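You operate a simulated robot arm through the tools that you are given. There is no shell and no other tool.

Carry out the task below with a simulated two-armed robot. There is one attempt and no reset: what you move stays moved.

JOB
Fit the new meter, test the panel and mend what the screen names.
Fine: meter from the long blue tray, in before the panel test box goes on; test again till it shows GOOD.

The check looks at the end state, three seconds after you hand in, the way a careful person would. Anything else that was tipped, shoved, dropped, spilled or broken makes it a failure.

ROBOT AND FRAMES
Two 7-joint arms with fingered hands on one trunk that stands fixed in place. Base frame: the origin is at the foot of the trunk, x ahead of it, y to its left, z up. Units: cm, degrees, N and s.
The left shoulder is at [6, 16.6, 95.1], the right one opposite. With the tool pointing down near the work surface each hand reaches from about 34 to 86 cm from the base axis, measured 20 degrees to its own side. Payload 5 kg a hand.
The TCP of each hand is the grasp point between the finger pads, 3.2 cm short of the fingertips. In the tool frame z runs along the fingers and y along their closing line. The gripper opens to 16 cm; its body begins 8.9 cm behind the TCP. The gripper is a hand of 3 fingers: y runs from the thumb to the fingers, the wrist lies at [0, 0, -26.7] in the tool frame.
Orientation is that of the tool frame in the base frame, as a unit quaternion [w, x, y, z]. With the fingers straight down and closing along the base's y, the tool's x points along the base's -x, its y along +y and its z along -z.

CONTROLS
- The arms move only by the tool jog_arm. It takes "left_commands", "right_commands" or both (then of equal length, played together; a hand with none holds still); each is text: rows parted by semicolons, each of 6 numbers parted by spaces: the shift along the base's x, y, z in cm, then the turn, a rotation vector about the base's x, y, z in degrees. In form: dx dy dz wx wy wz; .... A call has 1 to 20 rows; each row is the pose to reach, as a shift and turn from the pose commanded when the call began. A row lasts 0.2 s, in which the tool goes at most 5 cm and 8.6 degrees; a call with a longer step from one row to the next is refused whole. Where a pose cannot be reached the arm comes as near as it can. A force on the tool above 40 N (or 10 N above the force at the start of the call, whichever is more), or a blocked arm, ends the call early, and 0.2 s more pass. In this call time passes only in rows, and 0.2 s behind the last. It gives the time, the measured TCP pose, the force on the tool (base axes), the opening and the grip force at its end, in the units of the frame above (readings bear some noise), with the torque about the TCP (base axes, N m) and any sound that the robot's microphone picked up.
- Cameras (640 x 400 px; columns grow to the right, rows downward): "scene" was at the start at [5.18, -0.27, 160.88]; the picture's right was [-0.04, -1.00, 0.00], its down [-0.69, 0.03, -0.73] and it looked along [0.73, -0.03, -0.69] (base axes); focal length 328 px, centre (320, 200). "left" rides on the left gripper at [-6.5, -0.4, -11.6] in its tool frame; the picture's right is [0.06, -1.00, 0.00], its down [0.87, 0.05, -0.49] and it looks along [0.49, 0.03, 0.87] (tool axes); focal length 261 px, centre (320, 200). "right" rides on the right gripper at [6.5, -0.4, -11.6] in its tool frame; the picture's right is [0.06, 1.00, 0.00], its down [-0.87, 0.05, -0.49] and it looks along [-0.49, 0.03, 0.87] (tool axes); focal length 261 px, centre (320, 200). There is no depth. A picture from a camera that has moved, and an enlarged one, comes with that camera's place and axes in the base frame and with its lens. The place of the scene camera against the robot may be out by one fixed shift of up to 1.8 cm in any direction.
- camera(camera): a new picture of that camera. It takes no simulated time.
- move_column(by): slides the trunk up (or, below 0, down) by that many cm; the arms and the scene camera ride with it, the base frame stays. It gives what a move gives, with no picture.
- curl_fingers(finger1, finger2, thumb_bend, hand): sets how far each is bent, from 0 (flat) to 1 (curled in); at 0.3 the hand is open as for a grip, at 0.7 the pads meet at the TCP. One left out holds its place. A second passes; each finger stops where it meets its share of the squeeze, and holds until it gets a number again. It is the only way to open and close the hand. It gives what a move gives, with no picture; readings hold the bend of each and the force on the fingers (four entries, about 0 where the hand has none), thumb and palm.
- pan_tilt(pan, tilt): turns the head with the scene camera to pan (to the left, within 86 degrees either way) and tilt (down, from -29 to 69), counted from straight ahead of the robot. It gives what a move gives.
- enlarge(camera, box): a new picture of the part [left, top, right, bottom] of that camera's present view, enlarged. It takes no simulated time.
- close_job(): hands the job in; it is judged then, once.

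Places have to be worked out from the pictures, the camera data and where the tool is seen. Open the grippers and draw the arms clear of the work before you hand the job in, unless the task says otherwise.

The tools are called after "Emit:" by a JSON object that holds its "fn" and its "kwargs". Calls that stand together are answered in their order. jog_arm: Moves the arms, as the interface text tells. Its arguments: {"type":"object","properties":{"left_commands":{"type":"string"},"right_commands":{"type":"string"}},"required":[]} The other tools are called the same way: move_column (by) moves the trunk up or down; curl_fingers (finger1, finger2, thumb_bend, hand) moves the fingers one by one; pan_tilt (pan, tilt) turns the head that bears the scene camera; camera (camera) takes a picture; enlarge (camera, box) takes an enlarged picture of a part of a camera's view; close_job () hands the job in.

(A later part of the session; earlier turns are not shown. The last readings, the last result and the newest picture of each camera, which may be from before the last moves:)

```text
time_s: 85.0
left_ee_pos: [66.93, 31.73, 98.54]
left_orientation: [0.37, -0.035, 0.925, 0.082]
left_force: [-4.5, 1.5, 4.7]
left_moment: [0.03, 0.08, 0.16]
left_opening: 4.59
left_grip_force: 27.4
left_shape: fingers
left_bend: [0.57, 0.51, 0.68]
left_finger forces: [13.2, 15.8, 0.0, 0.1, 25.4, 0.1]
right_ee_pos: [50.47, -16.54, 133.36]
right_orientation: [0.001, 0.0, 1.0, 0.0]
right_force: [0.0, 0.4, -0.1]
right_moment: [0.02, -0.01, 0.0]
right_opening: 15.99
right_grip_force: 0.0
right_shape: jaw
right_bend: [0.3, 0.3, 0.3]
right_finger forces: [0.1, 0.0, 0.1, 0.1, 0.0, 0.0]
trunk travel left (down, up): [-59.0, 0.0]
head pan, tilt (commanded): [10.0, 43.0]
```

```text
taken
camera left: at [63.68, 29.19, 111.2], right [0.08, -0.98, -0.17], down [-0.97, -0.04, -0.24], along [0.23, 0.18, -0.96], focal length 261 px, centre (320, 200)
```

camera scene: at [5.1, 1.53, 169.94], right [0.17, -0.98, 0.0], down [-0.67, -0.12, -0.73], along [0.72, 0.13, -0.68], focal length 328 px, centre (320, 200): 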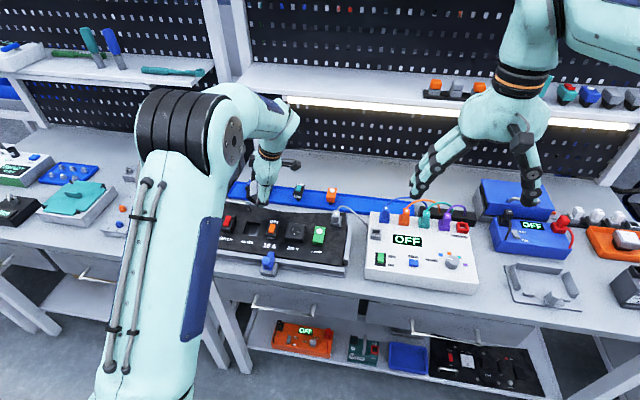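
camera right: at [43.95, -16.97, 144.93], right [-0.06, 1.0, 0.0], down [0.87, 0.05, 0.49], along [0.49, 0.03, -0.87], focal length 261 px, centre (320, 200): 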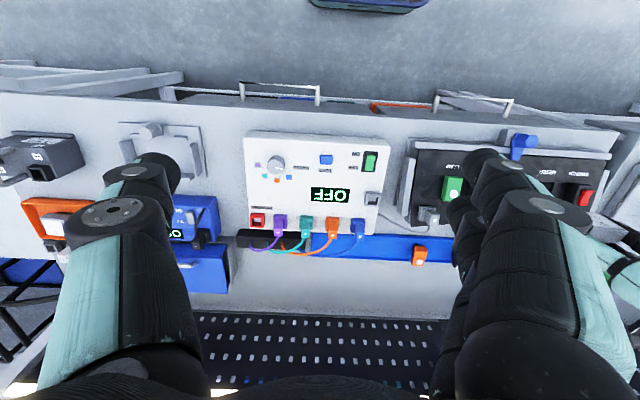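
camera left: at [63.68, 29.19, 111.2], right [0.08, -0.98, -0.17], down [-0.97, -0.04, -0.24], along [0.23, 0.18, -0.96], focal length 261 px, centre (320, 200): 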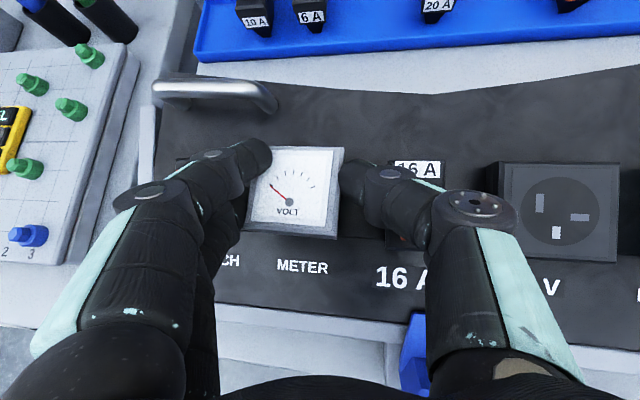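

The sideways force is gone; a −4.5 N force along x suggests the plug is touching the slot's back rim, so it's entering. I shift 0.25 cm toward the robot and lower a little more.

Emit:
{"fn": "jog_arm", "kwargs": {"left_commands": "-0.15 0 0 0 0 0; -0.25 0 0 0 0 0; -0.25 0 -0.2 0 0 0; -0.25 0 -0.4 0 0 0"}}

Emit:
{"fn": "enlarge", "kwargs": {"camera": "left", "box": [220, 120, 420, 290]}}

```text
time_s: 86.0
left_ee_pos: [66.56, 31.94, 98.38]
left_orientation: [0.372, -0.035, 0.924, 0.083]
left_force: [0.4, 4.6, 9.9]
left_moment: [-0.38, -0.01, 0.01]
left_opening: 4.56
left_grip_force: 33.0
left_shape: fingers
left_bend: [0.57, 0.51, 0.68]
left_finger forces: [13.7, 16.7, 0.0, 0.0, 35.4, 0.0]
right_ee_pos: [50.49, -16.5, 133.34]
right_orientation: [-0.001, -0.001, 1.0, 0.0]
right_force: [0.3, 0.2, -0.5]
right_moment: [0.01, 0.0, 0.01]
right_opening: 15.98
right_grip_force: 0.1
right_shape: jaw
right_bend: [0.3, 0.3, 0.3]
right_finger forces: [0.0, 0.0, 0.1, 0.0, 0.0, 0.0]
trunk travel left (down, up): [-59.0, 0.0]
head pan, tilt (commanded): [10.0, 43.0]
```

```text
2.35 times, centred on (320, 205) of left
camera zoom: at [63.43, 29.4, 110.91], right [0.08, -0.98, -0.17], down [-0.97, -0.04, -0.25], along [0.24, 0.18, -0.95], focal length 613 px, centre (320, 188)
```

zoom: 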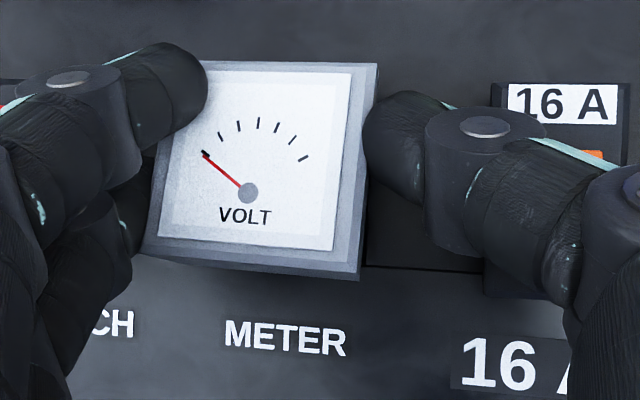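

The thumb now bears on the breaker (contact about 4–5 cm to −y). The plug should be at the slot mouth, so I raise 0.25 cm to free the thumb and release just slightly.

Emit:
{"fn": "jog_arm", "kwargs": {"left_commands": "0 0 0.15 0 0 0; 0 -0.05 0.3 0 0 0"}}

Emit:
{"fn": "curl_fingers", "kwargs": {"hand": "left", "finger1": 0.55, "finger2": 0.485, "thumb_bend": 0.655}}

Emit:
{"fn": "enlarge", "kwargs": {"camera": "left", "box": [220, 120, 420, 290]}}

```text
time_s: 86.7
left_ee_pos: [66.53, 31.91, 98.28]
left_orientation: [0.37, -0.035, 0.925, 0.082]
left_force: [-0.3, 4.3, 2.6]
left_moment: [-0.11, 0.01, 0.02]
left_opening: 4.54
left_grip_force: 30.9
left_shape: fingers
left_bend: [0.57, 0.51, 0.68]
left_finger forces: [13.9, 16.9, 0.1, 0.0, 30.6, 0.1]
right_ee_pos: [50.56, -16.48, 133.43]
right_orientation: [0.0, 0.001, 1.0, 0.0]
right_force: [-0.2, -0.3, 0.1]
right_moment: [0.02, 0.0, -0.02]
right_opening: 16.01
right_grip_force: 0.1
right_shape: jaw
right_bend: [0.3, 0.3, 0.3]
right_finger forces: [0.1, 0.1, 0.0, 0.1, 0.2, 0.0]
trunk travel left (down, up): [-59.0, 0.0]
head pan, tilt (commanded): [10.0, 43.0]
```

```text
time_s: 87.7
left_ee_pos: [66.63, 31.76, 98.39]
left_orientation: [0.371, -0.035, 0.924, 0.083]
left_force: [-1.1, -1.0, -0.2]
left_moment: [-0.01, 0.0, -0.05]
left_opening: 4.9
left_grip_force: 0.8
left_shape: fingers
left_bend: [0.55, 0.48, 0.65]
left_finger forces: [0.1, 0.0, 0.0, 0.0, 1.2, 0.1]
right_ee_pos: [50.54, -16.52, 133.33]
right_orientation: [-0.001, 0.0, 1.0, 0.0]
right_force: [0.0, -0.9, 0.0]
right_moment: [-0.01, -0.06, -0.02]
right_opening: 16.0
right_grip_force: 0.0
right_shape: jaw
right_bend: [0.3, 0.3, 0.3]
right_finger forces: [0.1, 0.0, 0.0, 0.0, 0.0, 0.0]
trunk travel left (down, up): [-59.0, 0.0]
head pan, tilt (commanded): [10.0, 43.0]
```

```text
2.35 times, centred on (320, 205) of left
camera zoom: at [63.46, 29.23, 111.05], right [0.08, -0.98, -0.17], down [-0.97, -0.04, -0.24], along [0.23, 0.18, -0.96], focal length 613 px, centre (320, 188)
```

zoom: 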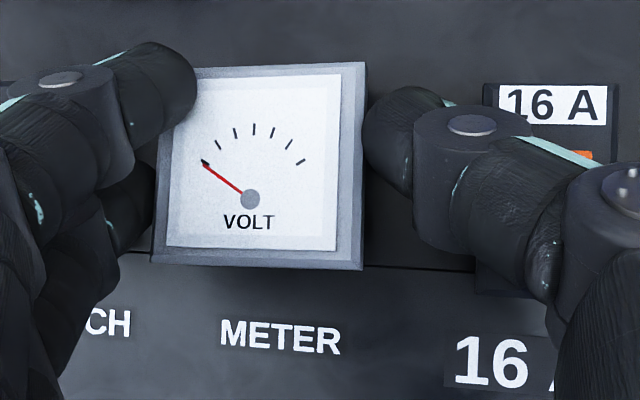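

The meter has dropped a bit and squared itself: it seems to be in the slot's mouth. I draw the hand back along its own axis.

Emit:
{"fn": "jog_arm", "kwargs": {"left_commands": "-0.2 -0.05 0.25 0 0 0; -0.5 -0.1 0.6 0 0 0; -1 -0.2 1.2 0 0 0; -1.6 -0.3 2 0 0 0; -2.4 -0.4 3 0 0 0; -3.2 -0.5 4.5 0 0 0; -4 -0.5 6.5 0 0 0"}}

Emit:
{"fn": "camera", "kwargs": {"camera": "left"}}

Emit:
{"fn": "enlarge", "kwargs": {"camera": "left", "box": [220, 120, 420, 290]}}

Emit:
{"fn": "enlarge", "kwargs": {"camera": "scene", "box": [230, 200, 300, 250]}}

```text
time_s: 89.2
left_ee_pos: [62.61, 31.34, 104.97]
left_orientation: [0.371, -0.035, 0.924, 0.083]
left_force: [-0.4, 0.0, 0.1]
left_moment: [-0.01, -0.01, 0.01]
left_opening: 4.87
left_grip_force: 0.1
left_shape: fingers
left_bend: [0.55, 0.48, 0.65]
left_finger forces: [0.1, 0.0, 0.1, 0.0, 0.0, 0.0]
right_ee_pos: [50.47, -16.49, 133.39]
right_orientation: [0.0, 0.0, 1.0, 0.0]
right_force: [0.0, 0.5, -1.1]
right_moment: [0.01, 0.0, -0.02]
right_opening: 15.99
right_grip_force: 0.1
right_shape: jaw
right_bend: [0.3, 0.3, 0.3]
right_finger forces: [0.1, 0.1, 0.0, 0.1, 0.0, 0.0]
trunk travel left (down, up): [-59.0, 0.0]
head pan, tilt (commanded): [10.0, 43.0]
```

```text
taken
camera left: at [59.49, 28.75, 117.7], right [0.08, -0.98, -0.17], down [-0.97, -0.04, -0.24], along [0.23, 0.18, -0.95], focal length 261 px, centre (320, 200)
```

left: 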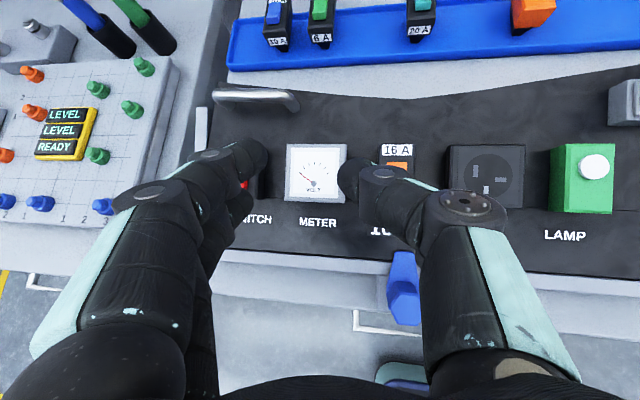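

```text
2.35 times, centred on (320, 205) of left
camera zoom: at [59.49, 28.75, 117.7], right [0.08, -0.98, -0.17], down [-0.97, -0.04, -0.24], along [0.23, 0.18, -0.95], focal length 613 px, centre (320, 188)
```

zoom: 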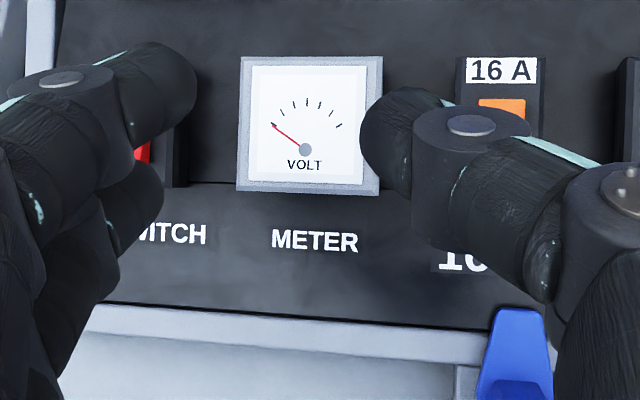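

```text
8.00 times, centred on (265, 225) of scene
camera zoom: at [5.01, 1.53, 169.94], right [0.17, -0.98, 0.0], down [-0.67, -0.12, -0.73], along [0.72, 0.13, -0.68], focal length 2627 px, centre (760, 0)
```

zoom: 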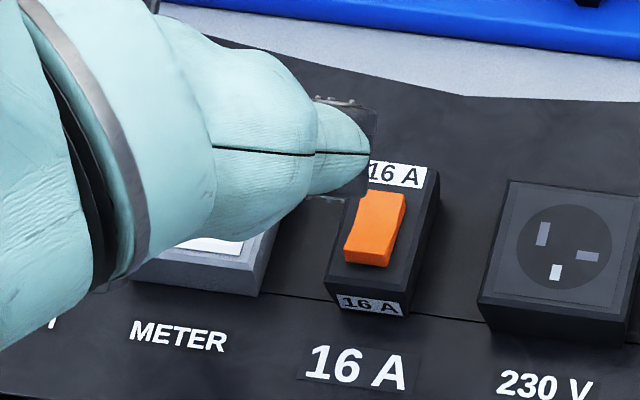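

Excellent, the meter appears to have dropped right into the slot. I move the hand clear and inspect closely.

Emit:
{"fn": "jog_arm", "kwargs": {"left_commands": "-1.5 0 3 0 2 0; -3 0 6 0 4 0; -4 1 10 0 8 0; -5 2 14 0 12 0"}}

Emit:
{"fn": "enlarge", "kwargs": {"camera": "scene", "box": [200, 190, 310, 270]}}

Emit:
{"fn": "camera", "kwargs": {"camera": "scene"}}

Emit:
{"fn": "enlarge", "kwargs": {"camera": "left", "box": [200, 60, 450, 230]}}

```text
time_s: 90.2
left_ee_pos: [58.19, 34.21, 119.44]
left_orientation: [0.283, 0.002, 0.953, 0.111]
left_force: [-3.3, -3.8, -2.2]
left_moment: [0.18, -0.26, 0.16]
left_opening: 4.83
left_grip_force: 0.1
left_shape: fingers
left_bend: [0.55, 0.48, 0.65]
left_finger forces: [0.1, 0.0, 0.0, 0.1, 0.1, 0.0]
right_ee_pos: [50.51, -16.55, 133.33]
right_orientation: [0.0, 0.0, 1.0, 0.0]
right_force: [1.3, 0.8, 0.0]
right_moment: [0.01, -0.01, 0.04]
right_opening: 15.99
right_grip_force: 0.1
right_shape: jaw
right_bend: [0.3, 0.3, 0.3]
right_finger forces: [0.0, 0.1, 0.0, 0.0, 0.0, 0.0]
trunk travel left (down, up): [-59.0, 0.0]
head pan, tilt (commanded): [10.0, 43.0]
```

```text
5.00 times, centred on (255, 230) of scene
camera zoom: at [5.05, 1.58, 169.93], right [0.17, -0.98, 0.0], down [-0.67, -0.12, -0.73], along [0.72, 0.13, -0.68], focal length 1642 px, centre (645, 50)
```

zoom: 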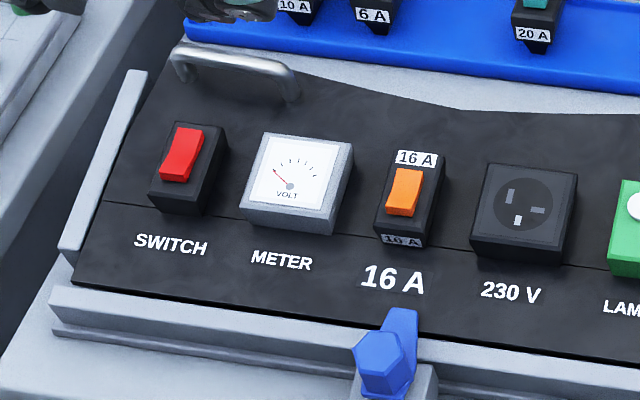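

```text
taken
camera scene: at [5.05, 1.58, 169.93], right [0.17, -0.98, 0.0], down [-0.67, -0.12, -0.73], along [0.72, 0.13, -0.68], focal length 328 px, centre (320, 200)
```

scene: 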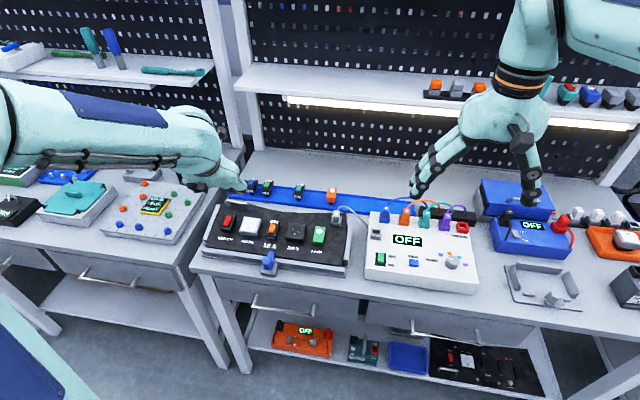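

```text
2.35 times, centred on (325, 145) of left
camera zoom: at [57.34, 30.78, 132.26], right [0.01, -0.97, -0.24], down [-1.0, 0.01, -0.06], along [0.06, 0.24, -0.97], focal length 613 px, centre (308, 329)
```

zoom: 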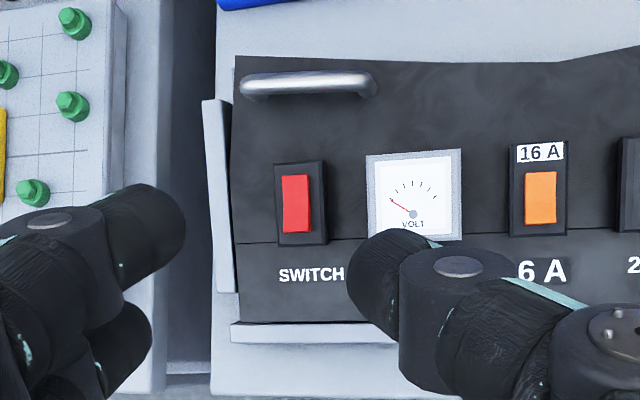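

The meter is seated flush and upright in its slot. Now the test box: I bring the right hand nearer for a clear look at its switch, TEST button and dial.

Emit:
{"fn": "jog_arm", "kwargs": {"right_commands": "2.5 1 -3.5 0 0 0; 5 2 -7 0 0 0; 7.5 3.2 -10.5 0 0 0; 9.5 4.5 -14 0 0 0", "left_commands": "-2 2 0 0 0 0; -4 4 0 0 0 0; -6 6 0 0 0 0; -8 8 0 0 0 0"}}

Emit:
{"fn": "camera", "kwargs": {"camera": "right"}}

Emit:
{"fn": "enlarge", "kwargs": {"camera": "right", "box": [200, 90, 440, 260]}}

Emit:
{"fn": "enlarge", "kwargs": {"camera": "scene", "box": [355, 190, 485, 290]}}

```text
time_s: 91.2
left_ee_pos: [49.71, 41.18, 119.13]
left_orientation: [0.272, -0.026, 0.958, 0.085]
left_force: [0.4, -0.9, 0.0]
left_moment: [-0.02, 0.02, -0.02]
left_opening: 4.81
left_grip_force: 0.0
left_shape: fingers
left_bend: [0.55, 0.48, 0.65]
left_finger forces: [0.1, 0.1, 0.0, 0.0, 0.0, 0.0]
right_ee_pos: [60.11, -11.98, 119.59]
right_orientation: [0.001, 0.0, 1.0, 0.0]
right_force: [0.1, 0.0, 0.3]
right_moment: [0.01, 0.0, -0.01]
right_opening: 16.0
right_grip_force: 0.1
right_shape: jaw
right_bend: [0.3, 0.3, 0.3]
right_finger forces: [0.1, 0.1, 0.0, 0.0, 0.0, 0.0]
trunk travel left (down, up): [-59.0, 0.0]
head pan, tilt (commanded): [10.0, 43.0]
```

```text
taken
camera right: at [53.5, -12.39, 131.06], right [-0.06, 1.0, 0.0], down [0.87, 0.05, 0.49], along [0.49, 0.03, -0.87], focal length 261 px, centre (320, 200)
```

right: 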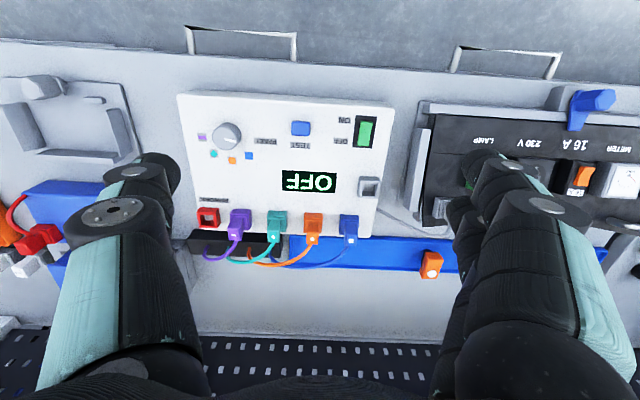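

```text
2.35 times, centred on (320, 175) of right
camera zoom: at [53.5, -12.39, 131.06], right [-0.06, 1.0, 0.0], down [0.87, 0.05, 0.49], along [0.49, 0.03, -0.87], focal length 613 px, centre (320, 259)
```

zoom: 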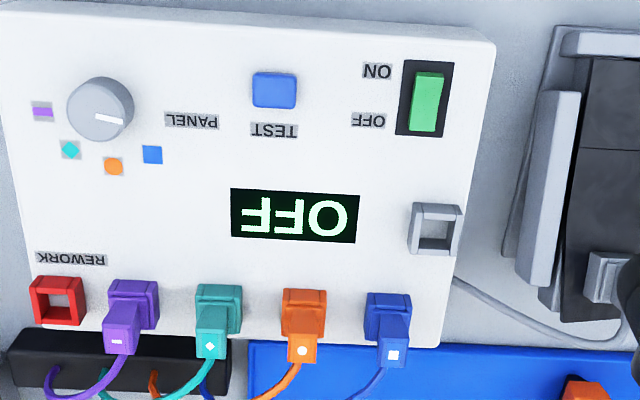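

```text
4.00 times, centred on (420, 240) of scene
camera zoom: at [5.13, 1.63, 169.94], right [0.17, -0.98, 0.0], down [-0.67, -0.12, -0.73], along [0.72, 0.13, -0.68], focal length 1313 px, centre (-80, 40)
```

zoom: 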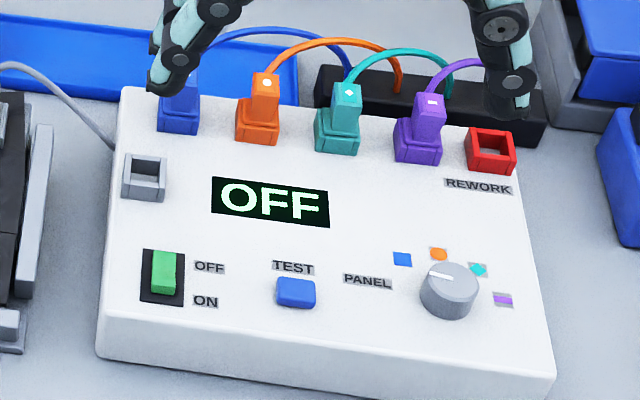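

The box top is at z≈95: rocker near (62.4, −5.7), TEST near (62.5, −14.5), knob near (63.9, −24.4). To press with the right thumb alone I curl the thumb in and lay the other fingers back, then look at where the thumb tip shows.

Emit:
{"fn": "curl_fingers", "kwargs": {"hand": "right", "finger1": 0.15, "finger2": 0.15, "thumb_bend": 0.68}}

Emit:
{"fn": "camera", "kwargs": {"camera": "right"}}

Emit:
{"fn": "enlarge", "kwargs": {"camera": "scene", "box": [355, 40, 555, 240]}}

```text
time_s: 92.2
left_ee_pos: [49.81, 41.13, 119.1]
left_orientation: [0.272, -0.026, 0.958, 0.086]
left_force: [0.3, 0.2, 1.1]
left_moment: [-0.02, -0.03, -0.01]
left_opening: 4.83
left_grip_force: 0.2
left_shape: fingers
left_bend: [0.55, 0.48, 0.65]
left_finger forces: [0.0, 0.0, 0.0, 0.0, 0.1, 0.0]
right_ee_pos: [60.09, -12.1, 119.49]
right_orientation: [0.0, 0.0, 1.0, 0.0]
right_force: [0.1, -0.4, -0.8]
right_moment: [0.01, -0.02, 0.0]
right_opening: 11.1
right_grip_force: 0.0
right_shape: fingers
right_bend: [0.15, 0.15, 0.68]
right_finger forces: [0.1, 0.1, 0.0, 0.0, 0.1, 0.0]
trunk travel left (down, up): [-59.0, 0.0]
head pan, tilt (commanded): [10.0, 43.0]
```

```text
taken
camera right: at [53.44, -12.5, 131.1], right [-0.06, 1.0, 0.0], down [0.87, 0.05, 0.49], along [0.49, 0.03, -0.87], focal length 261 px, centre (320, 200)
```

right: 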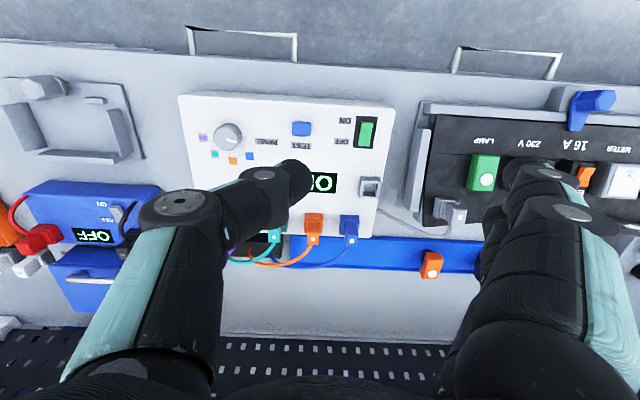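

```text
2.00 times, centred on (455, 140) of scene
camera zoom: at [5.09, 1.53, 169.94], right [0.17, -0.98, 0.0], down [-0.67, -0.12, -0.73], along [0.72, 0.13, -0.68], focal length 657 px, centre (50, 320)
```

zoom: 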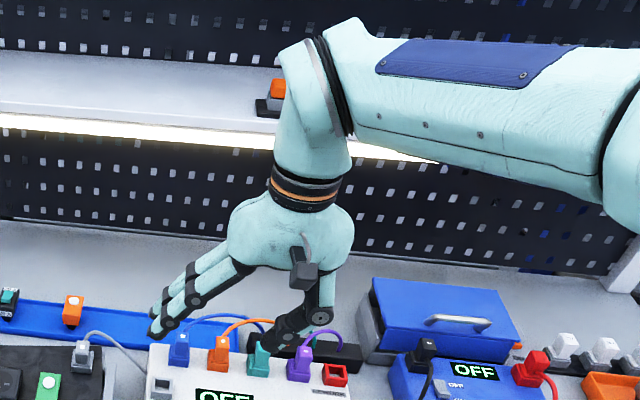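

The fingers reach down nearly as far as the thumb, so I roll the hand 20° to lift them and bring the thumb tip over the rocker's ON end.

Emit:
{"fn": "jog_arm", "kwargs": {"right_commands": "0.2 1.3 -3.3 4 0 0; 0.4 2.6 -6.6 8 0 0; 0.7 3.9 -9.9 12 0 0; 0.9 5.1 -13 16 0 0; 1.1 6.3 -16 20 0 0"}}

Emit:
{"fn": "camera", "kwargs": {"camera": "right"}}

Emit:
{"fn": "enlarge", "kwargs": {"camera": "scene", "box": [340, 150, 480, 270]}}

```text
time_s: 93.5
left_ee_pos: [49.73, 41.08, 119.03]
left_orientation: [0.272, -0.026, 0.958, 0.085]
left_force: [1.2, -0.2, -0.1]
left_moment: [0.02, 0.04, 0.01]
left_opening: 4.84
left_grip_force: 0.1
left_shape: fingers
left_bend: [0.55, 0.48, 0.65]
left_finger forces: [0.0, 0.0, 0.0, 0.1, 0.0, 0.0]
right_ee_pos: [60.94, -5.62, 103.18]
right_orientation: [0.0, 0.0, 0.985, 0.175]
right_force: [-0.3, 0.8, -0.3]
right_moment: [0.0, 0.0, -0.02]
right_opening: 11.09
right_grip_force: 0.1
right_shape: fingers
right_bend: [0.15, 0.15, 0.68]
right_finger forces: [0.1, 0.1, 0.0, 0.0, 0.0, 0.0]
trunk travel left (down, up): [-59.0, 0.0]
head pan, tilt (commanded): [10.0, 43.0]
```

```text
taken
camera right: at [54.43, -9.99, 113.9], right [-0.06, 0.94, 0.34], down [0.87, -0.12, 0.48], along [0.49, 0.33, -0.81], focal length 261 px, centre (320, 200)
```

right: 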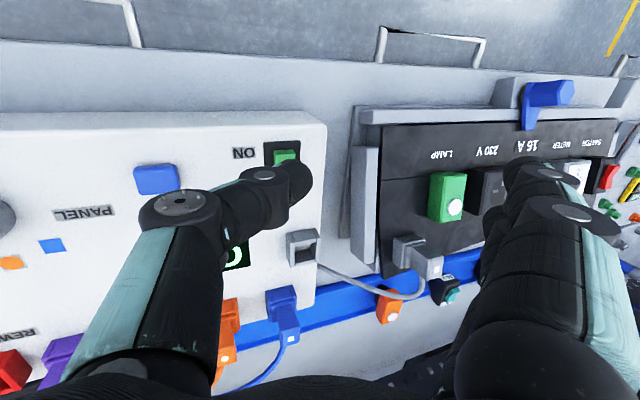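

```text
3.33 times, centred on (410, 210) of scene
camera zoom: at [5.2, 1.49, 169.94], right [0.17, -0.98, 0.0], down [-0.67, -0.12, -0.73], along [0.72, 0.13, -0.68], focal length 1094 px, centre (20, 167)
```

zoom: 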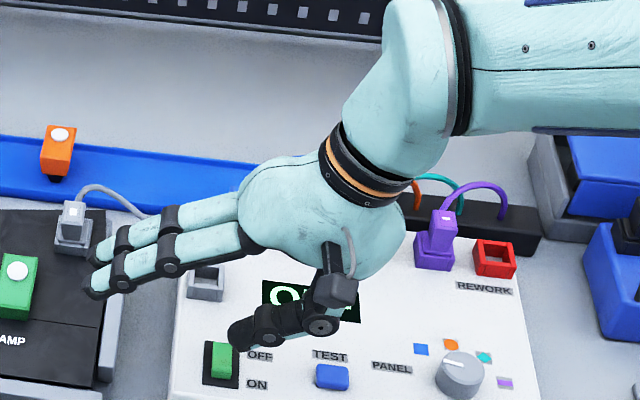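

The thumb tip is over the rocker's front (ON) half at about (61.1, −5.7). I press down in small steps, watching force and sound.

Emit:
{"fn": "jog_arm", "kwargs": {"right_commands": "0 0 -1 0 0 0; 0 0 -2 0 0 0; 0 0 -2.7 0 0 0; 0 0 -3.2 0 0 0; 0 0 -3.6 0 0 0; 0 0 -4 0 0 0"}}

Emit:
{"fn": "enlarge", "kwargs": {"camera": "scene", "box": [355, 180, 465, 270]}}

```text
time_s: 94.8
left_ee_pos: [49.72, 41.15, 119.09]
left_orientation: [0.272, -0.027, 0.958, 0.086]
left_force: [-0.6, -0.1, 0.3]
left_moment: [0.0, -0.02, 0.03]
left_opening: 4.84
left_grip_force: 0.0
left_shape: fingers
left_bend: [0.55, 0.48, 0.65]
left_finger forces: [0.0, 0.0, 0.1, 0.1, 0.0, 0.0]
right_ee_pos: [61.05, -5.65, 99.32]
right_orientation: [0.001, 0.001, 0.985, 0.173]
right_force: [-0.3, 0.5, -0.9]
right_moment: [0.0, 0.01, 0.0]
right_opening: 11.11
right_grip_force: 0.0
right_shape: fingers
right_bend: [0.15, 0.15, 0.68]
right_finger forces: [0.1, 0.1, 0.0, 0.0, 0.0, 0.0]
trunk travel left (down, up): [-59.0, 0.0]
head pan, tilt (commanded): [10.0, 43.0]
```

```text
4.44 times, centred on (410, 225) of scene
camera zoom: at [5.1, 1.55, 169.94], right [0.17, -0.98, 0.0], down [-0.67, -0.12, -0.73], along [0.72, 0.13, -0.68], focal length 1459 px, centre (-80, 89)
```

zoom: 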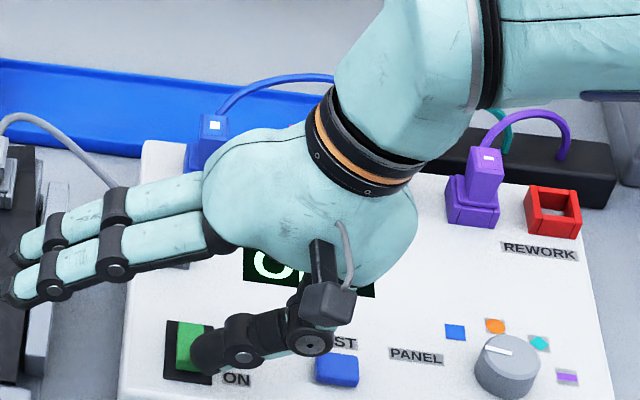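

No contact yet, and the thumb tip seems about 1 cm to the right of the rocker. I check with the right camera.

Emit:
{"fn": "camera", "kwargs": {"camera": "right"}}

Emit:
{"fn": "enlarge", "kwargs": {"camera": "right", "box": [200, 100, 380, 240]}}

```text
taken
camera right: at [54.44, -10.02, 110.05], right [-0.06, 0.94, 0.34], down [0.87, -0.12, 0.48], along [0.49, 0.33, -0.81], focal length 261 px, centre (320, 200)
```

right: 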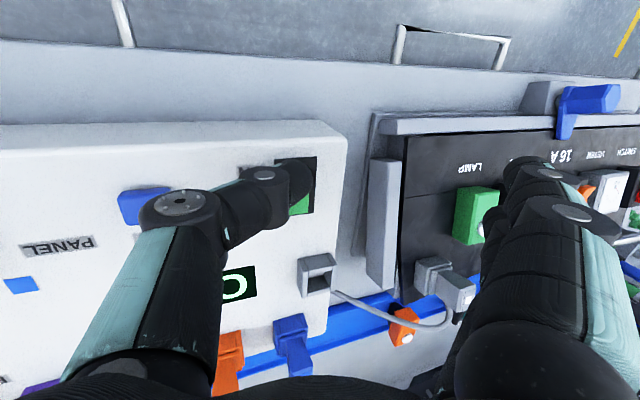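

```text
2.86 times, centred on (290, 170) of right
camera zoom: at [54.44, -10.02, 110.05], right [-0.06, 0.94, 0.34], down [0.87, -0.12, 0.48], along [0.49, 0.33, -0.81], focal length 745 px, centre (406, 286)
```

zoom: 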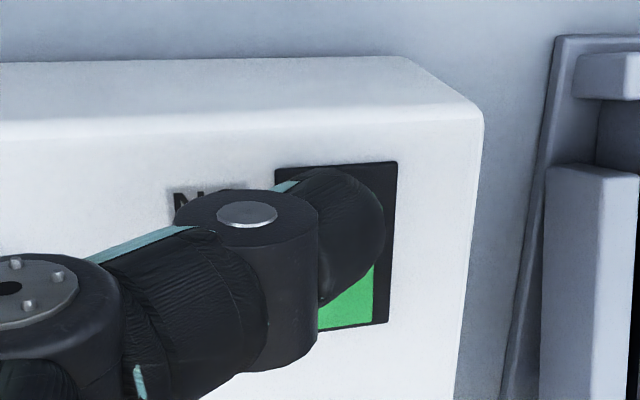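

The rocker centre is near (62.1, −5.9, 95.2) and the thumb lies over its ON half, slightly right. I shift 0.5 cm left and press further down.

Emit:
{"fn": "jog_arm", "kwargs": {"right_commands": "0 0.3 0 0 0 0; 0 0.5 -0.3 0 0 0; 0 0.5 -0.6 0 0 0; 0 0.5 -0.9 0 0 0"}}

Emit:
{"fn": "enlarge", "kwargs": {"camera": "scene", "box": [355, 180, 465, 270]}}

```text
time_s: 95.8
left_ee_pos: [49.77, 41.07, 119.05]
left_orientation: [0.272, -0.027, 0.958, 0.085]
left_force: [0.8, -0.7, -0.6]
left_moment: [0.0, -0.01, 0.01]
left_opening: 4.81
left_grip_force: 0.0
left_shape: fingers
left_bend: [0.55, 0.48, 0.65]
left_finger forces: [0.0, 0.0, 0.1, 0.0, 0.0, 0.1]
right_ee_pos: [61.15, -5.19, 98.66]
right_orientation: [0.001, 0.0, 0.985, 0.175]
right_force: [-1.7, -2.5, 7.7]
right_moment: [-0.11, -0.01, -0.01]
right_opening: 10.88
right_grip_force: 3.7
right_shape: fingers
right_bend: [0.15, 0.15, 0.69]
right_finger forces: [0.0, 0.0, 0.1, 0.1, 7.2, 0.1]
trunk travel left (down, up): [-59.0, 0.0]
head pan, tilt (commanded): [10.0, 43.0]
```

```text
4.44 times, centred on (410, 225) of scene
camera zoom: at [5.02, 1.51, 169.96], right [0.17, -0.98, 0.0], down [-0.67, -0.12, -0.73], along [0.72, 0.13, -0.68], focal length 1459 px, centre (-80, 89)
```

zoom: 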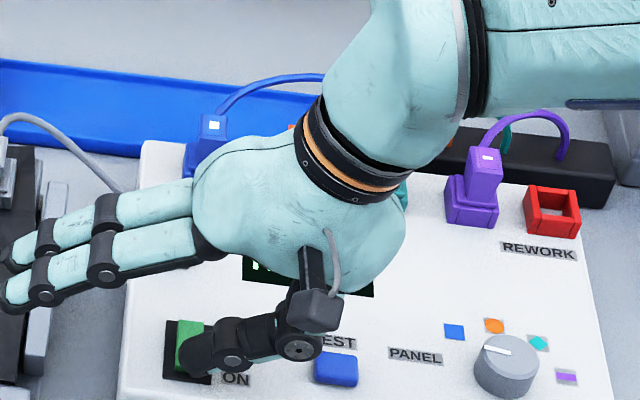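

Contact at about 8 N. I press a little more.

Emit:
{"fn": "jog_arm", "kwargs": {"right_commands": "0 0 -0.2 0 0 0; 0 0 -0.4 0 0 0; 0 0 -0.6 0 0 0"}}

Emit:
{"fn": "enlarge", "kwargs": {"camera": "right", "box": [180, 100, 380, 320]}}

```text
time_s: 96.7
left_ee_pos: [49.61, 41.0, 119.15]
left_orientation: [0.272, -0.027, 0.958, 0.086]
left_force: [0.5, -0.2, -0.6]
left_moment: [-0.01, -0.01, -0.03]
left_opening: 4.8
left_grip_force: 0.1
left_shape: fingers
left_bend: [0.55, 0.48, 0.65]
left_finger forces: [0.0, 0.0, 0.1, 0.0, 0.0, 0.1]
right_ee_pos: [61.12, -5.32, 98.12]
right_orientation: [0.0, 0.0, 0.985, 0.174]
right_force: [-1.8, -6.8, 20.6]
right_moment: [-0.17, -0.07, -0.04]
right_opening: 10.33
right_grip_force: 9.5
right_shape: fingers
right_bend: [0.15, 0.15, 0.73]
right_finger forces: [0.1, 0.0, 0.0, 0.0, 19.5, 0.1]
trunk travel left (down, up): [-59.0, 0.0]
head pan, tilt (commanded): [10.0, 43.0]
```

```text
1.82 times, centred on (280, 210) of right
camera zoom: at [54.49, -9.68, 108.76], right [-0.06, 0.94, 0.34], down [0.87, -0.12, 0.48], along [0.49, 0.33, -0.81], focal length 474 px, centre (393, 182)
```

zoom: 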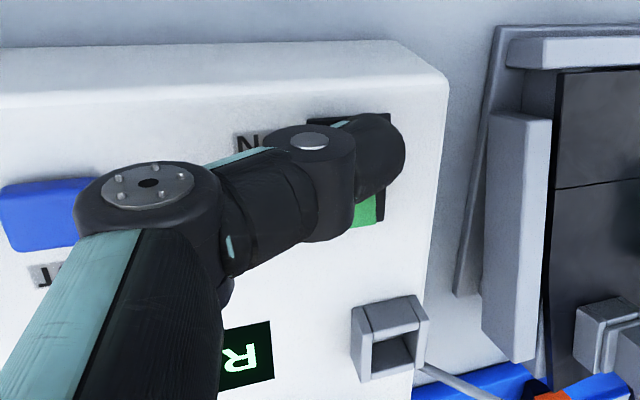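

The screen changed (a letter "R" shows). I raise the hand and read it.

Emit:
{"fn": "jog_arm", "kwargs": {"right_commands": "0 0 1 0 0 0; 0 0 3 0 0 0; 0 0 6 0 0 0; 0 -2 10 0 0 0; 0 -4 13 0 0 0"}}

Emit:
{"fn": "enlarge", "kwargs": {"camera": "scene", "box": [355, 190, 485, 290]}}

Emit:
{"fn": "enlarge", "kwargs": {"camera": "right", "box": [150, 100, 400, 270]}}

```text
time_s: 97.8
left_ee_pos: [49.73, 41.08, 119.03]
left_orientation: [0.273, -0.027, 0.958, 0.085]
left_force: [-0.5, 0.1, 0.0]
left_moment: [0.0, 0.01, -0.02]
left_opening: 4.86
left_grip_force: 0.2
left_shape: fingers
left_bend: [0.55, 0.48, 0.65]
left_finger forces: [0.0, 0.0, 0.1, 0.1, 0.1, 0.0]
right_ee_pos: [61.28, -9.26, 110.93]
right_orientation: [0.0, -0.001, 0.985, 0.174]
right_force: [0.2, 0.7, 0.7]
right_moment: [-0.04, -0.01, -0.02]
right_opening: 11.07
right_grip_force: 0.1
right_shape: fingers
right_bend: [0.15, 0.15, 0.68]
right_finger forces: [0.1, 0.0, 0.1, 0.0, 0.0, 0.0]
trunk travel left (down, up): [-59.0, 0.0]
head pan, tilt (commanded): [10.0, 43.0]
```

```text
4.00 times, centred on (420, 240) of scene
camera zoom: at [5.06, 1.54, 169.93], right [0.17, -0.98, 0.0], down [-0.67, -0.12, -0.73], along [0.72, 0.13, -0.68], focal length 1313 px, centre (-80, 40)
```

zoom: 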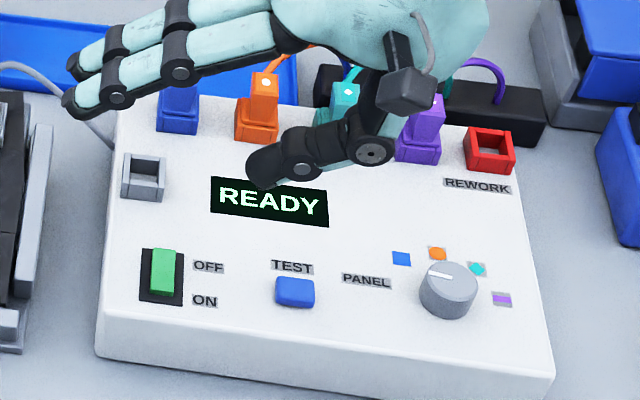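

```text
2.35 times, centred on (275, 185) of right
camera zoom: at [54.64, -13.63, 121.6], right [-0.06, 0.94, 0.34], down [0.87, -0.12, 0.48], along [0.49, 0.33, -0.81], focal length 613 px, centre (426, 235)
```

zoom: 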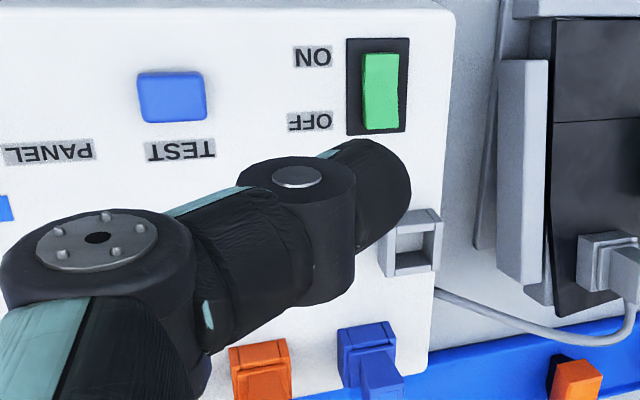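

It shows READY. The TEST button is at about (62.5, −14.5, 95.5); I move the thumb over it.

Emit:
{"fn": "jog_arm", "kwargs": {"right_commands": "0.4 -1.5 -2 0 0 0; 0.8 -3 -4.5 0 0 0; 1.2 -4.6 -7 0 0 0; 1.3 -4.7 -9.5 0 0 0; 1.3 -4.7 -11 0 0 0"}}

Emit:
{"fn": "enlarge", "kwargs": {"camera": "right", "box": [180, 100, 380, 240]}}

Emit:
{"fn": "enlarge", "kwargs": {"camera": "scene", "box": [355, 190, 485, 290]}}

```text
time_s: 99.0
left_ee_pos: [49.93, 41.07, 118.98]
left_orientation: [0.272, -0.027, 0.958, 0.085]
left_force: [0.2, 1.0, -0.3]
left_moment: [0.02, -0.03, 0.03]
left_opening: 4.82
left_grip_force: 0.1
left_shape: fingers
left_bend: [0.55, 0.48, 0.65]
left_finger forces: [0.1, 0.0, 0.1, 0.0, 0.1, 0.0]
right_ee_pos: [62.47, -14.03, 99.87]
right_orientation: [0.0, 0.001, 0.985, 0.174]
right_force: [-1.5, 0.8, 1.0]
right_moment: [0.0, 0.02, 0.02]
right_opening: 11.08
right_grip_force: 0.0
right_shape: fingers
right_bend: [0.15, 0.15, 0.68]
right_finger forces: [0.2, 0.1, 0.0, 0.0, 0.0, 0.1]
trunk travel left (down, up): [-59.0, 0.0]
head pan, tilt (commanded): [10.0, 43.0]
```

```text
2.86 times, centred on (280, 170) of right
camera zoom: at [55.89, -18.4, 110.64], right [-0.06, 0.94, 0.34], down [0.87, -0.12, 0.48], along [0.49, 0.33, -0.81], focal length 745 px, centre (434, 286)
```

zoom: 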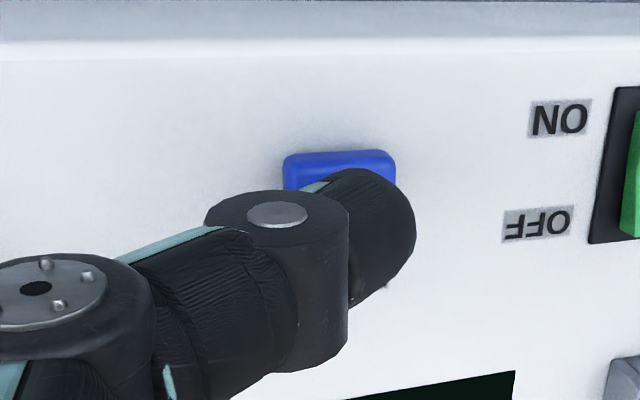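

```text
4.00 times, centred on (420, 240) of scene
camera zoom: at [5.11, 1.5, 169.94], right [0.17, -0.98, 0.0], down [-0.67, -0.12, -0.73], along [0.72, 0.13, -0.68], focal length 1313 px, centre (-80, 40)
```

zoom: 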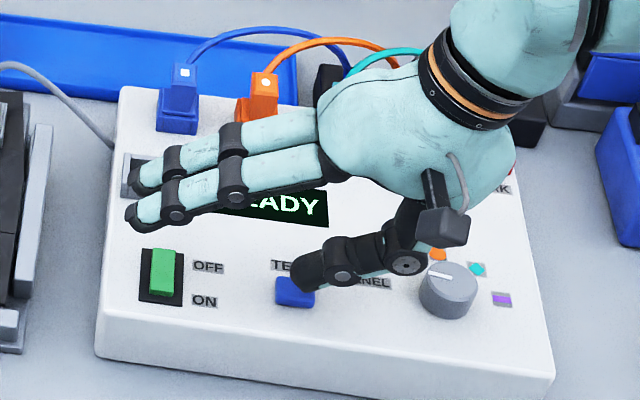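

The thumb is over the button, slightly to its back. I shift 0.4 cm toward the robot and press.

Emit:
{"fn": "jog_arm", "kwargs": {"right_commands": "-0.4 0 0 0 0 0; -0.4 0 -0.4 0 0 0; -0.4 0 -0.8 0 0 0; -0.4 0 -1.1 0 0 0; -0.4 0 -1.4 0 0 0"}}

Emit:
{"fn": "enlarge", "kwargs": {"camera": "scene", "box": [355, 190, 485, 290]}}

```text
time_s: 100.2
left_ee_pos: [49.78, 41.09, 119.05]
left_orientation: [0.272, -0.026, 0.958, 0.085]
left_force: [0.1, 1.1, 0.3]
left_moment: [-0.03, -0.02, 0.0]
left_opening: 4.85
left_grip_force: 0.0
left_shape: fingers
left_bend: [0.55, 0.48, 0.65]
left_finger forces: [0.1, 0.0, 0.0, 0.0, 0.1, 0.0]
right_ee_pos: [62.06, -14.08, 98.47]
right_orientation: [0.0, 0.0, 0.985, 0.173]
right_force: [1.1, -0.9, 3.4]
right_moment: [-0.05, -0.05, 0.01]
right_opening: 11.01
right_grip_force: 1.2
right_shape: fingers
right_bend: [0.15, 0.15, 0.68]
right_finger forces: [0.0, 0.0, 0.1, 0.0, 2.7, 0.0]
trunk travel left (down, up): [-59.0, 0.0]
head pan, tilt (commanded): [10.0, 43.0]
heard: click
```

```text
4.00 times, centred on (420, 240) of scene
camera zoom: at [5.08, 1.53, 169.94], right [0.17, -0.98, 0.0], down [-0.67, -0.12, -0.73], along [0.72, 0.13, -0.68], focal length 1313 px, centre (-80, 40)
```

zoom: 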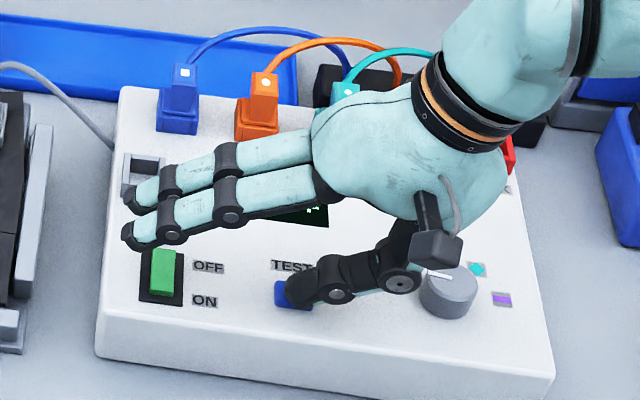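

A click was heard. I raise the hand away and read the screen.

Emit:
{"fn": "jog_arm", "kwargs": {"right_commands": "0 0 1.5 0 0 0; 0 0 4 0 0 0; 0 -2 8 0 0 0; 0 -4 12 0 0 0; 0 -6 15 0 0 0"}}

Emit:
{"fn": "enlarge", "kwargs": {"camera": "scene", "box": [355, 180, 485, 280]}}

Emit:
{"fn": "enlarge", "kwargs": {"camera": "right", "box": [200, 120, 420, 290]}}

```text
time_s: 101.5
left_ee_pos: [49.71, 41.0, 119.01]
left_orientation: [0.272, -0.026, 0.958, 0.085]
left_force: [-0.1, 0.2, -0.4]
left_moment: [0.0, 0.02, 0.02]
left_opening: 4.83
left_grip_force: 0.1
left_shape: fingers
left_bend: [0.55, 0.48, 0.65]
left_finger forces: [0.0, 0.0, 0.1, 0.0, 0.1, 0.0]
right_ee_pos: [61.93, -19.99, 113.49]
right_orientation: [0.0, -0.001, 0.985, 0.174]
right_force: [0.4, 0.0, -0.3]
right_moment: [0.03, 0.0, 0.0]
right_opening: 11.07
right_grip_force: 0.1
right_shape: fingers
right_bend: [0.15, 0.15, 0.68]
right_finger forces: [0.0, 0.1, 0.1, 0.1, 0.0, 0.0]
trunk travel left (down, up): [-59.0, 0.0]
head pan, tilt (commanded): [10.0, 43.0]
```

```text
4.00 times, centred on (420, 230) of scene
camera zoom: at [5.03, 1.5, 169.94], right [0.17, -0.98, 0.0], down [-0.67, -0.12, -0.73], along [0.72, 0.13, -0.68], focal length 1313 px, centre (-80, 80)
```

zoom: 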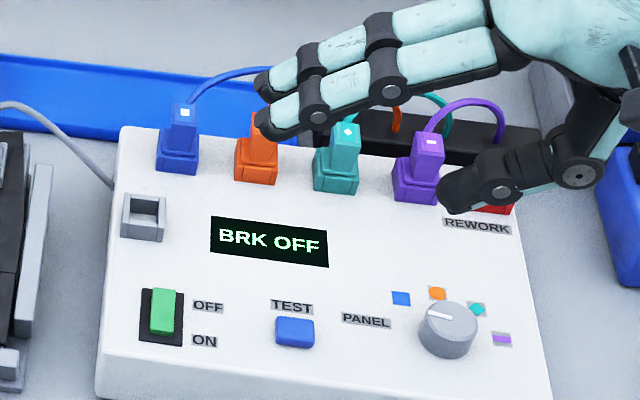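

```text
2.35 times, centred on (310, 205) of right
camera zoom: at [55.32, -24.3, 124.37], right [-0.06, 0.94, 0.34], down [0.87, -0.12, 0.48], along [0.49, 0.33, -0.81], focal length 613 px, centre (344, 188)
```

zoom: 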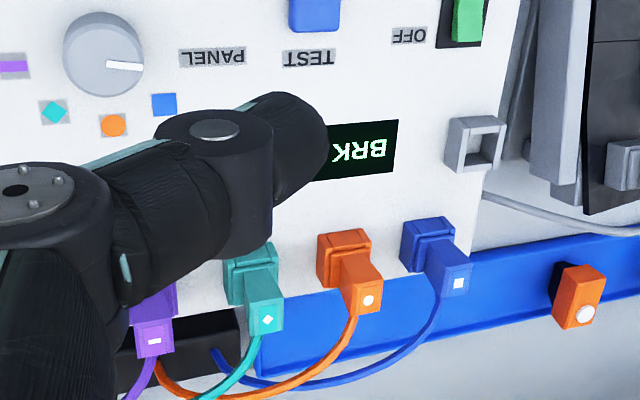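

The screen says "BRK OFF": the panel's 16 A breaker is switched off. I zoom in on the breaker's rocker (and the other rockers) to see which end is raised.

Emit:
{"fn": "enlarge", "kwargs": {"camera": "scene", "box": [255, 205, 295, 245]}}

Emit:
{"fn": "enlarge", "kwargs": {"camera": "scene", "box": [215, 200, 265, 245]}}

Emit:
{"fn": "enlarge", "kwargs": {"camera": "scene", "box": [235, 165, 315, 215]}}

Emit:
{"fn": "enlarge", "kwargs": {"camera": "scene", "box": [380, 240, 420, 275]}}

```text
10.00 times, centred on (275, 225) of scene
camera zoom: at [5.03, 1.5, 169.94], right [0.17, -0.98, 0.0], down [-0.67, -0.12, -0.73], along [0.72, 0.13, -0.68], focal length 3283 px, centre (770, -50)
```

zoom: 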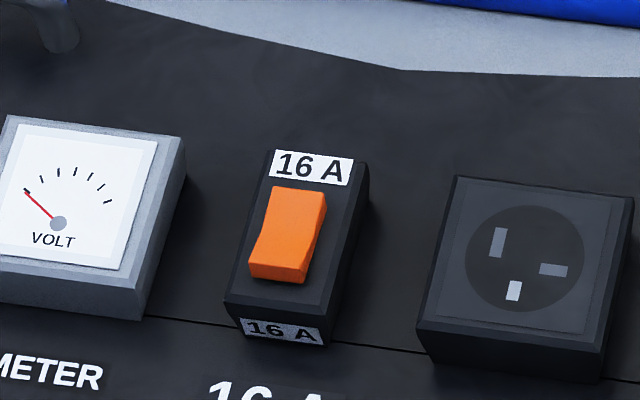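

```text
8.89 times, centred on (240, 222) of scene
camera zoom: at [5.03, 1.5, 169.94], right [0.17, -0.98, 0.0], down [-0.67, -0.12, -0.73], along [0.72, 0.13, -0.68], focal length 2919 px, centre (1031, 0)
```

zoom: 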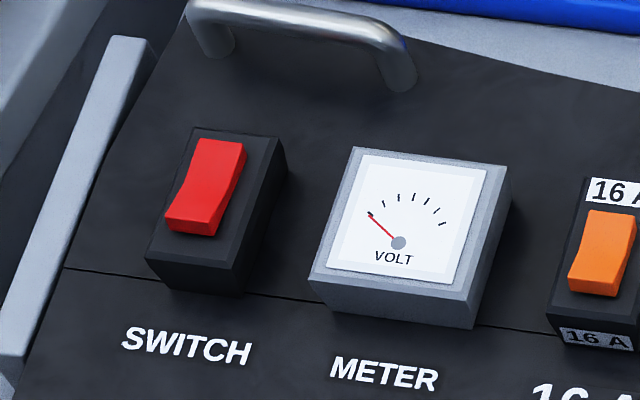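

```text
8.00 times, centred on (275, 190) of scene
camera zoom: at [5.03, 1.5, 169.94], right [0.17, -0.98, 0.0], down [-0.67, -0.12, -0.73], along [0.72, 0.13, -0.68], focal length 2627 px, centre (680, 280)
```

zoom: 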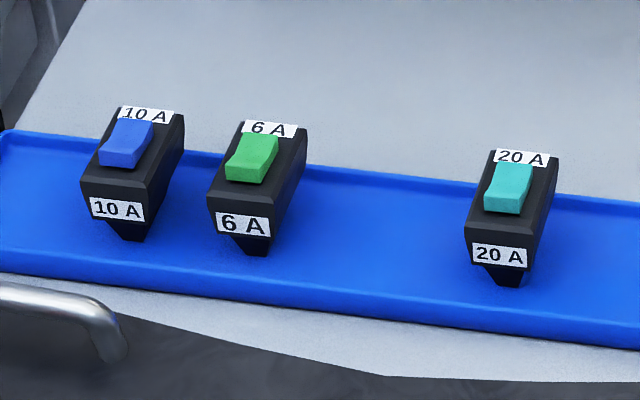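

```text
11.43 times, centred on (400, 258) of scene
camera zoom: at [5.03, 1.5, 169.94], right [0.17, -0.98, 0.0], down [-0.67, -0.12, -0.73], along [0.72, 0.13, -0.68], focal length 3752 px, centre (-594, -457)
```

zoom: 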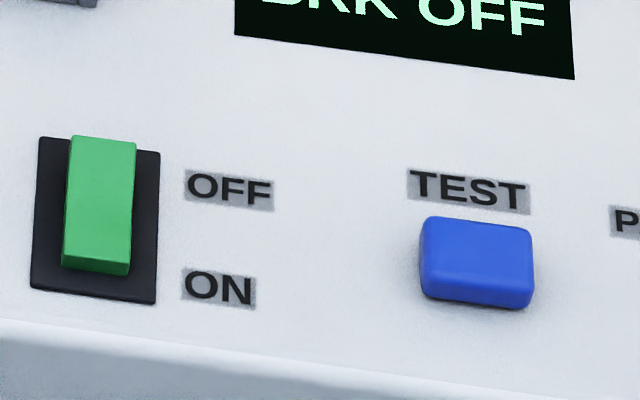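

The rockers' profiles show the front ends raised, so the breaker's front end should be pressed to switch it on. I prepare the left hand (thumb in, fingers back) and bring it over the breaker's front end, near (65, 26.2, 98).

Emit:
{"fn": "curl_fingers", "kwargs": {"hand": "left", "finger1": 0.15, "finger2": 0.15, "thumb_bend": 0.68}}

Emit:
{"fn": "jog_arm", "kwargs": {"left_commands": "2.5 -2.3 -1 1.6 5.3 0.4; 5 -4.6 -2 3.2 10.5 0.8; 7.6 -6.9 -4 4.8 15.8 1.2; 10.2 -9.3 -6 6.4 21 1.7; 12.8 -11.7 -8.5 8 26.3 2.1; 15.3 -14 -11 9.6 31.6 2.5"}}

Emit:
{"fn": "camera", "kwargs": {"camera": "left"}}

Emit:
{"fn": "enlarge", "kwargs": {"camera": "scene", "box": [210, 150, 330, 250]}}

```text
time_s: 102.5
left_ee_pos: [49.78, 41.09, 119.16]
left_orientation: [0.272, -0.027, 0.958, 0.086]
left_force: [0.4, 0.2, -0.8]
left_moment: [0.01, 0.04, -0.03]
left_opening: 11.1
left_grip_force: 0.0
left_shape: fingers
left_bend: [0.15, 0.15, 0.68]
left_finger forces: [0.0, 0.0, 0.0, 0.0, 0.1, 0.0]
right_ee_pos: [61.93, -19.89, 113.53]
right_orientation: [0.0, 0.0, 0.985, 0.173]
right_force: [0.7, -0.4, 0.4]
right_moment: [0.0, 0.0, 0.03]
right_opening: 11.11
right_grip_force: 0.0
right_shape: fingers
right_bend: [0.15, 0.15, 0.68]
right_finger forces: [0.0, 0.0, 0.1, 0.0, 0.0, 0.2]
trunk travel left (down, up): [-59.0, 0.0]
head pan, tilt (commanded): [10.0, 43.0]
```

```text
time_s: 103.8
left_ee_pos: [65.17, 27.17, 107.8]
left_orientation: [-0.001, 0.0, 0.985, 0.174]
left_force: [0.8, -0.7, 0.2]
left_moment: [0.01, 0.02, 0.01]
left_opening: 11.13
left_grip_force: 0.0
left_shape: fingers
left_bend: [0.15, 0.15, 0.68]
left_finger forces: [0.0, 0.0, 0.0, 0.0, 0.1, 0.0]
right_ee_pos: [62.03, -20.08, 113.56]
right_orientation: [-0.001, 0.0, 0.985, 0.174]
right_force: [1.4, -0.9, -0.5]
right_moment: [-0.01, 0.02, -0.02]
right_opening: 11.08
right_grip_force: 0.0
right_shape: fingers
right_bend: [0.15, 0.15, 0.68]
right_finger forces: [0.0, 0.0, 0.0, 0.1, 0.0, 0.1]
trunk travel left (down, up): [-59.0, 0.0]
head pan, tilt (commanded): [10.0, 43.0]
```

```text
taken
camera left: at [71.61, 22.58, 118.54], right [-0.06, -0.94, -0.34], down [-0.87, -0.12, 0.48], along [-0.49, 0.33, -0.81], focal length 261 px, centre (320, 200)
```

left: 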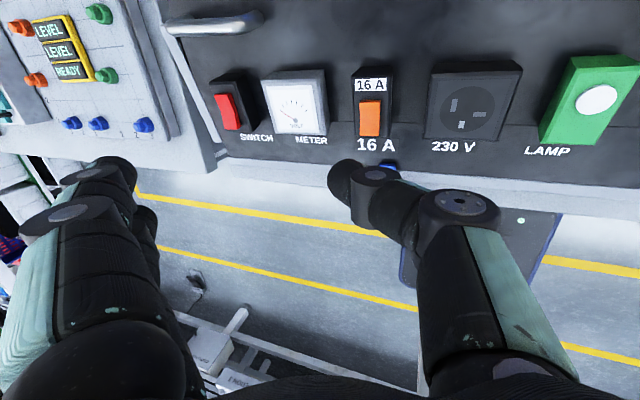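

```text
4.00 times, centred on (270, 200) of scene
camera zoom: at [5.28, 1.43, 169.93], right [0.17, -0.98, 0.0], down [-0.67, -0.12, -0.73], along [0.72, 0.13, -0.68], focal length 1313 px, centre (520, 200)
```

zoom: 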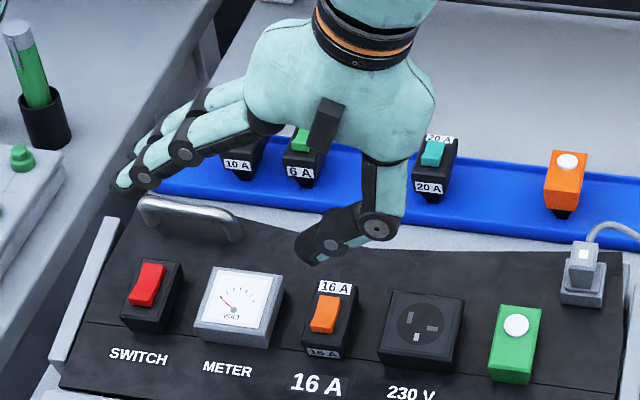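

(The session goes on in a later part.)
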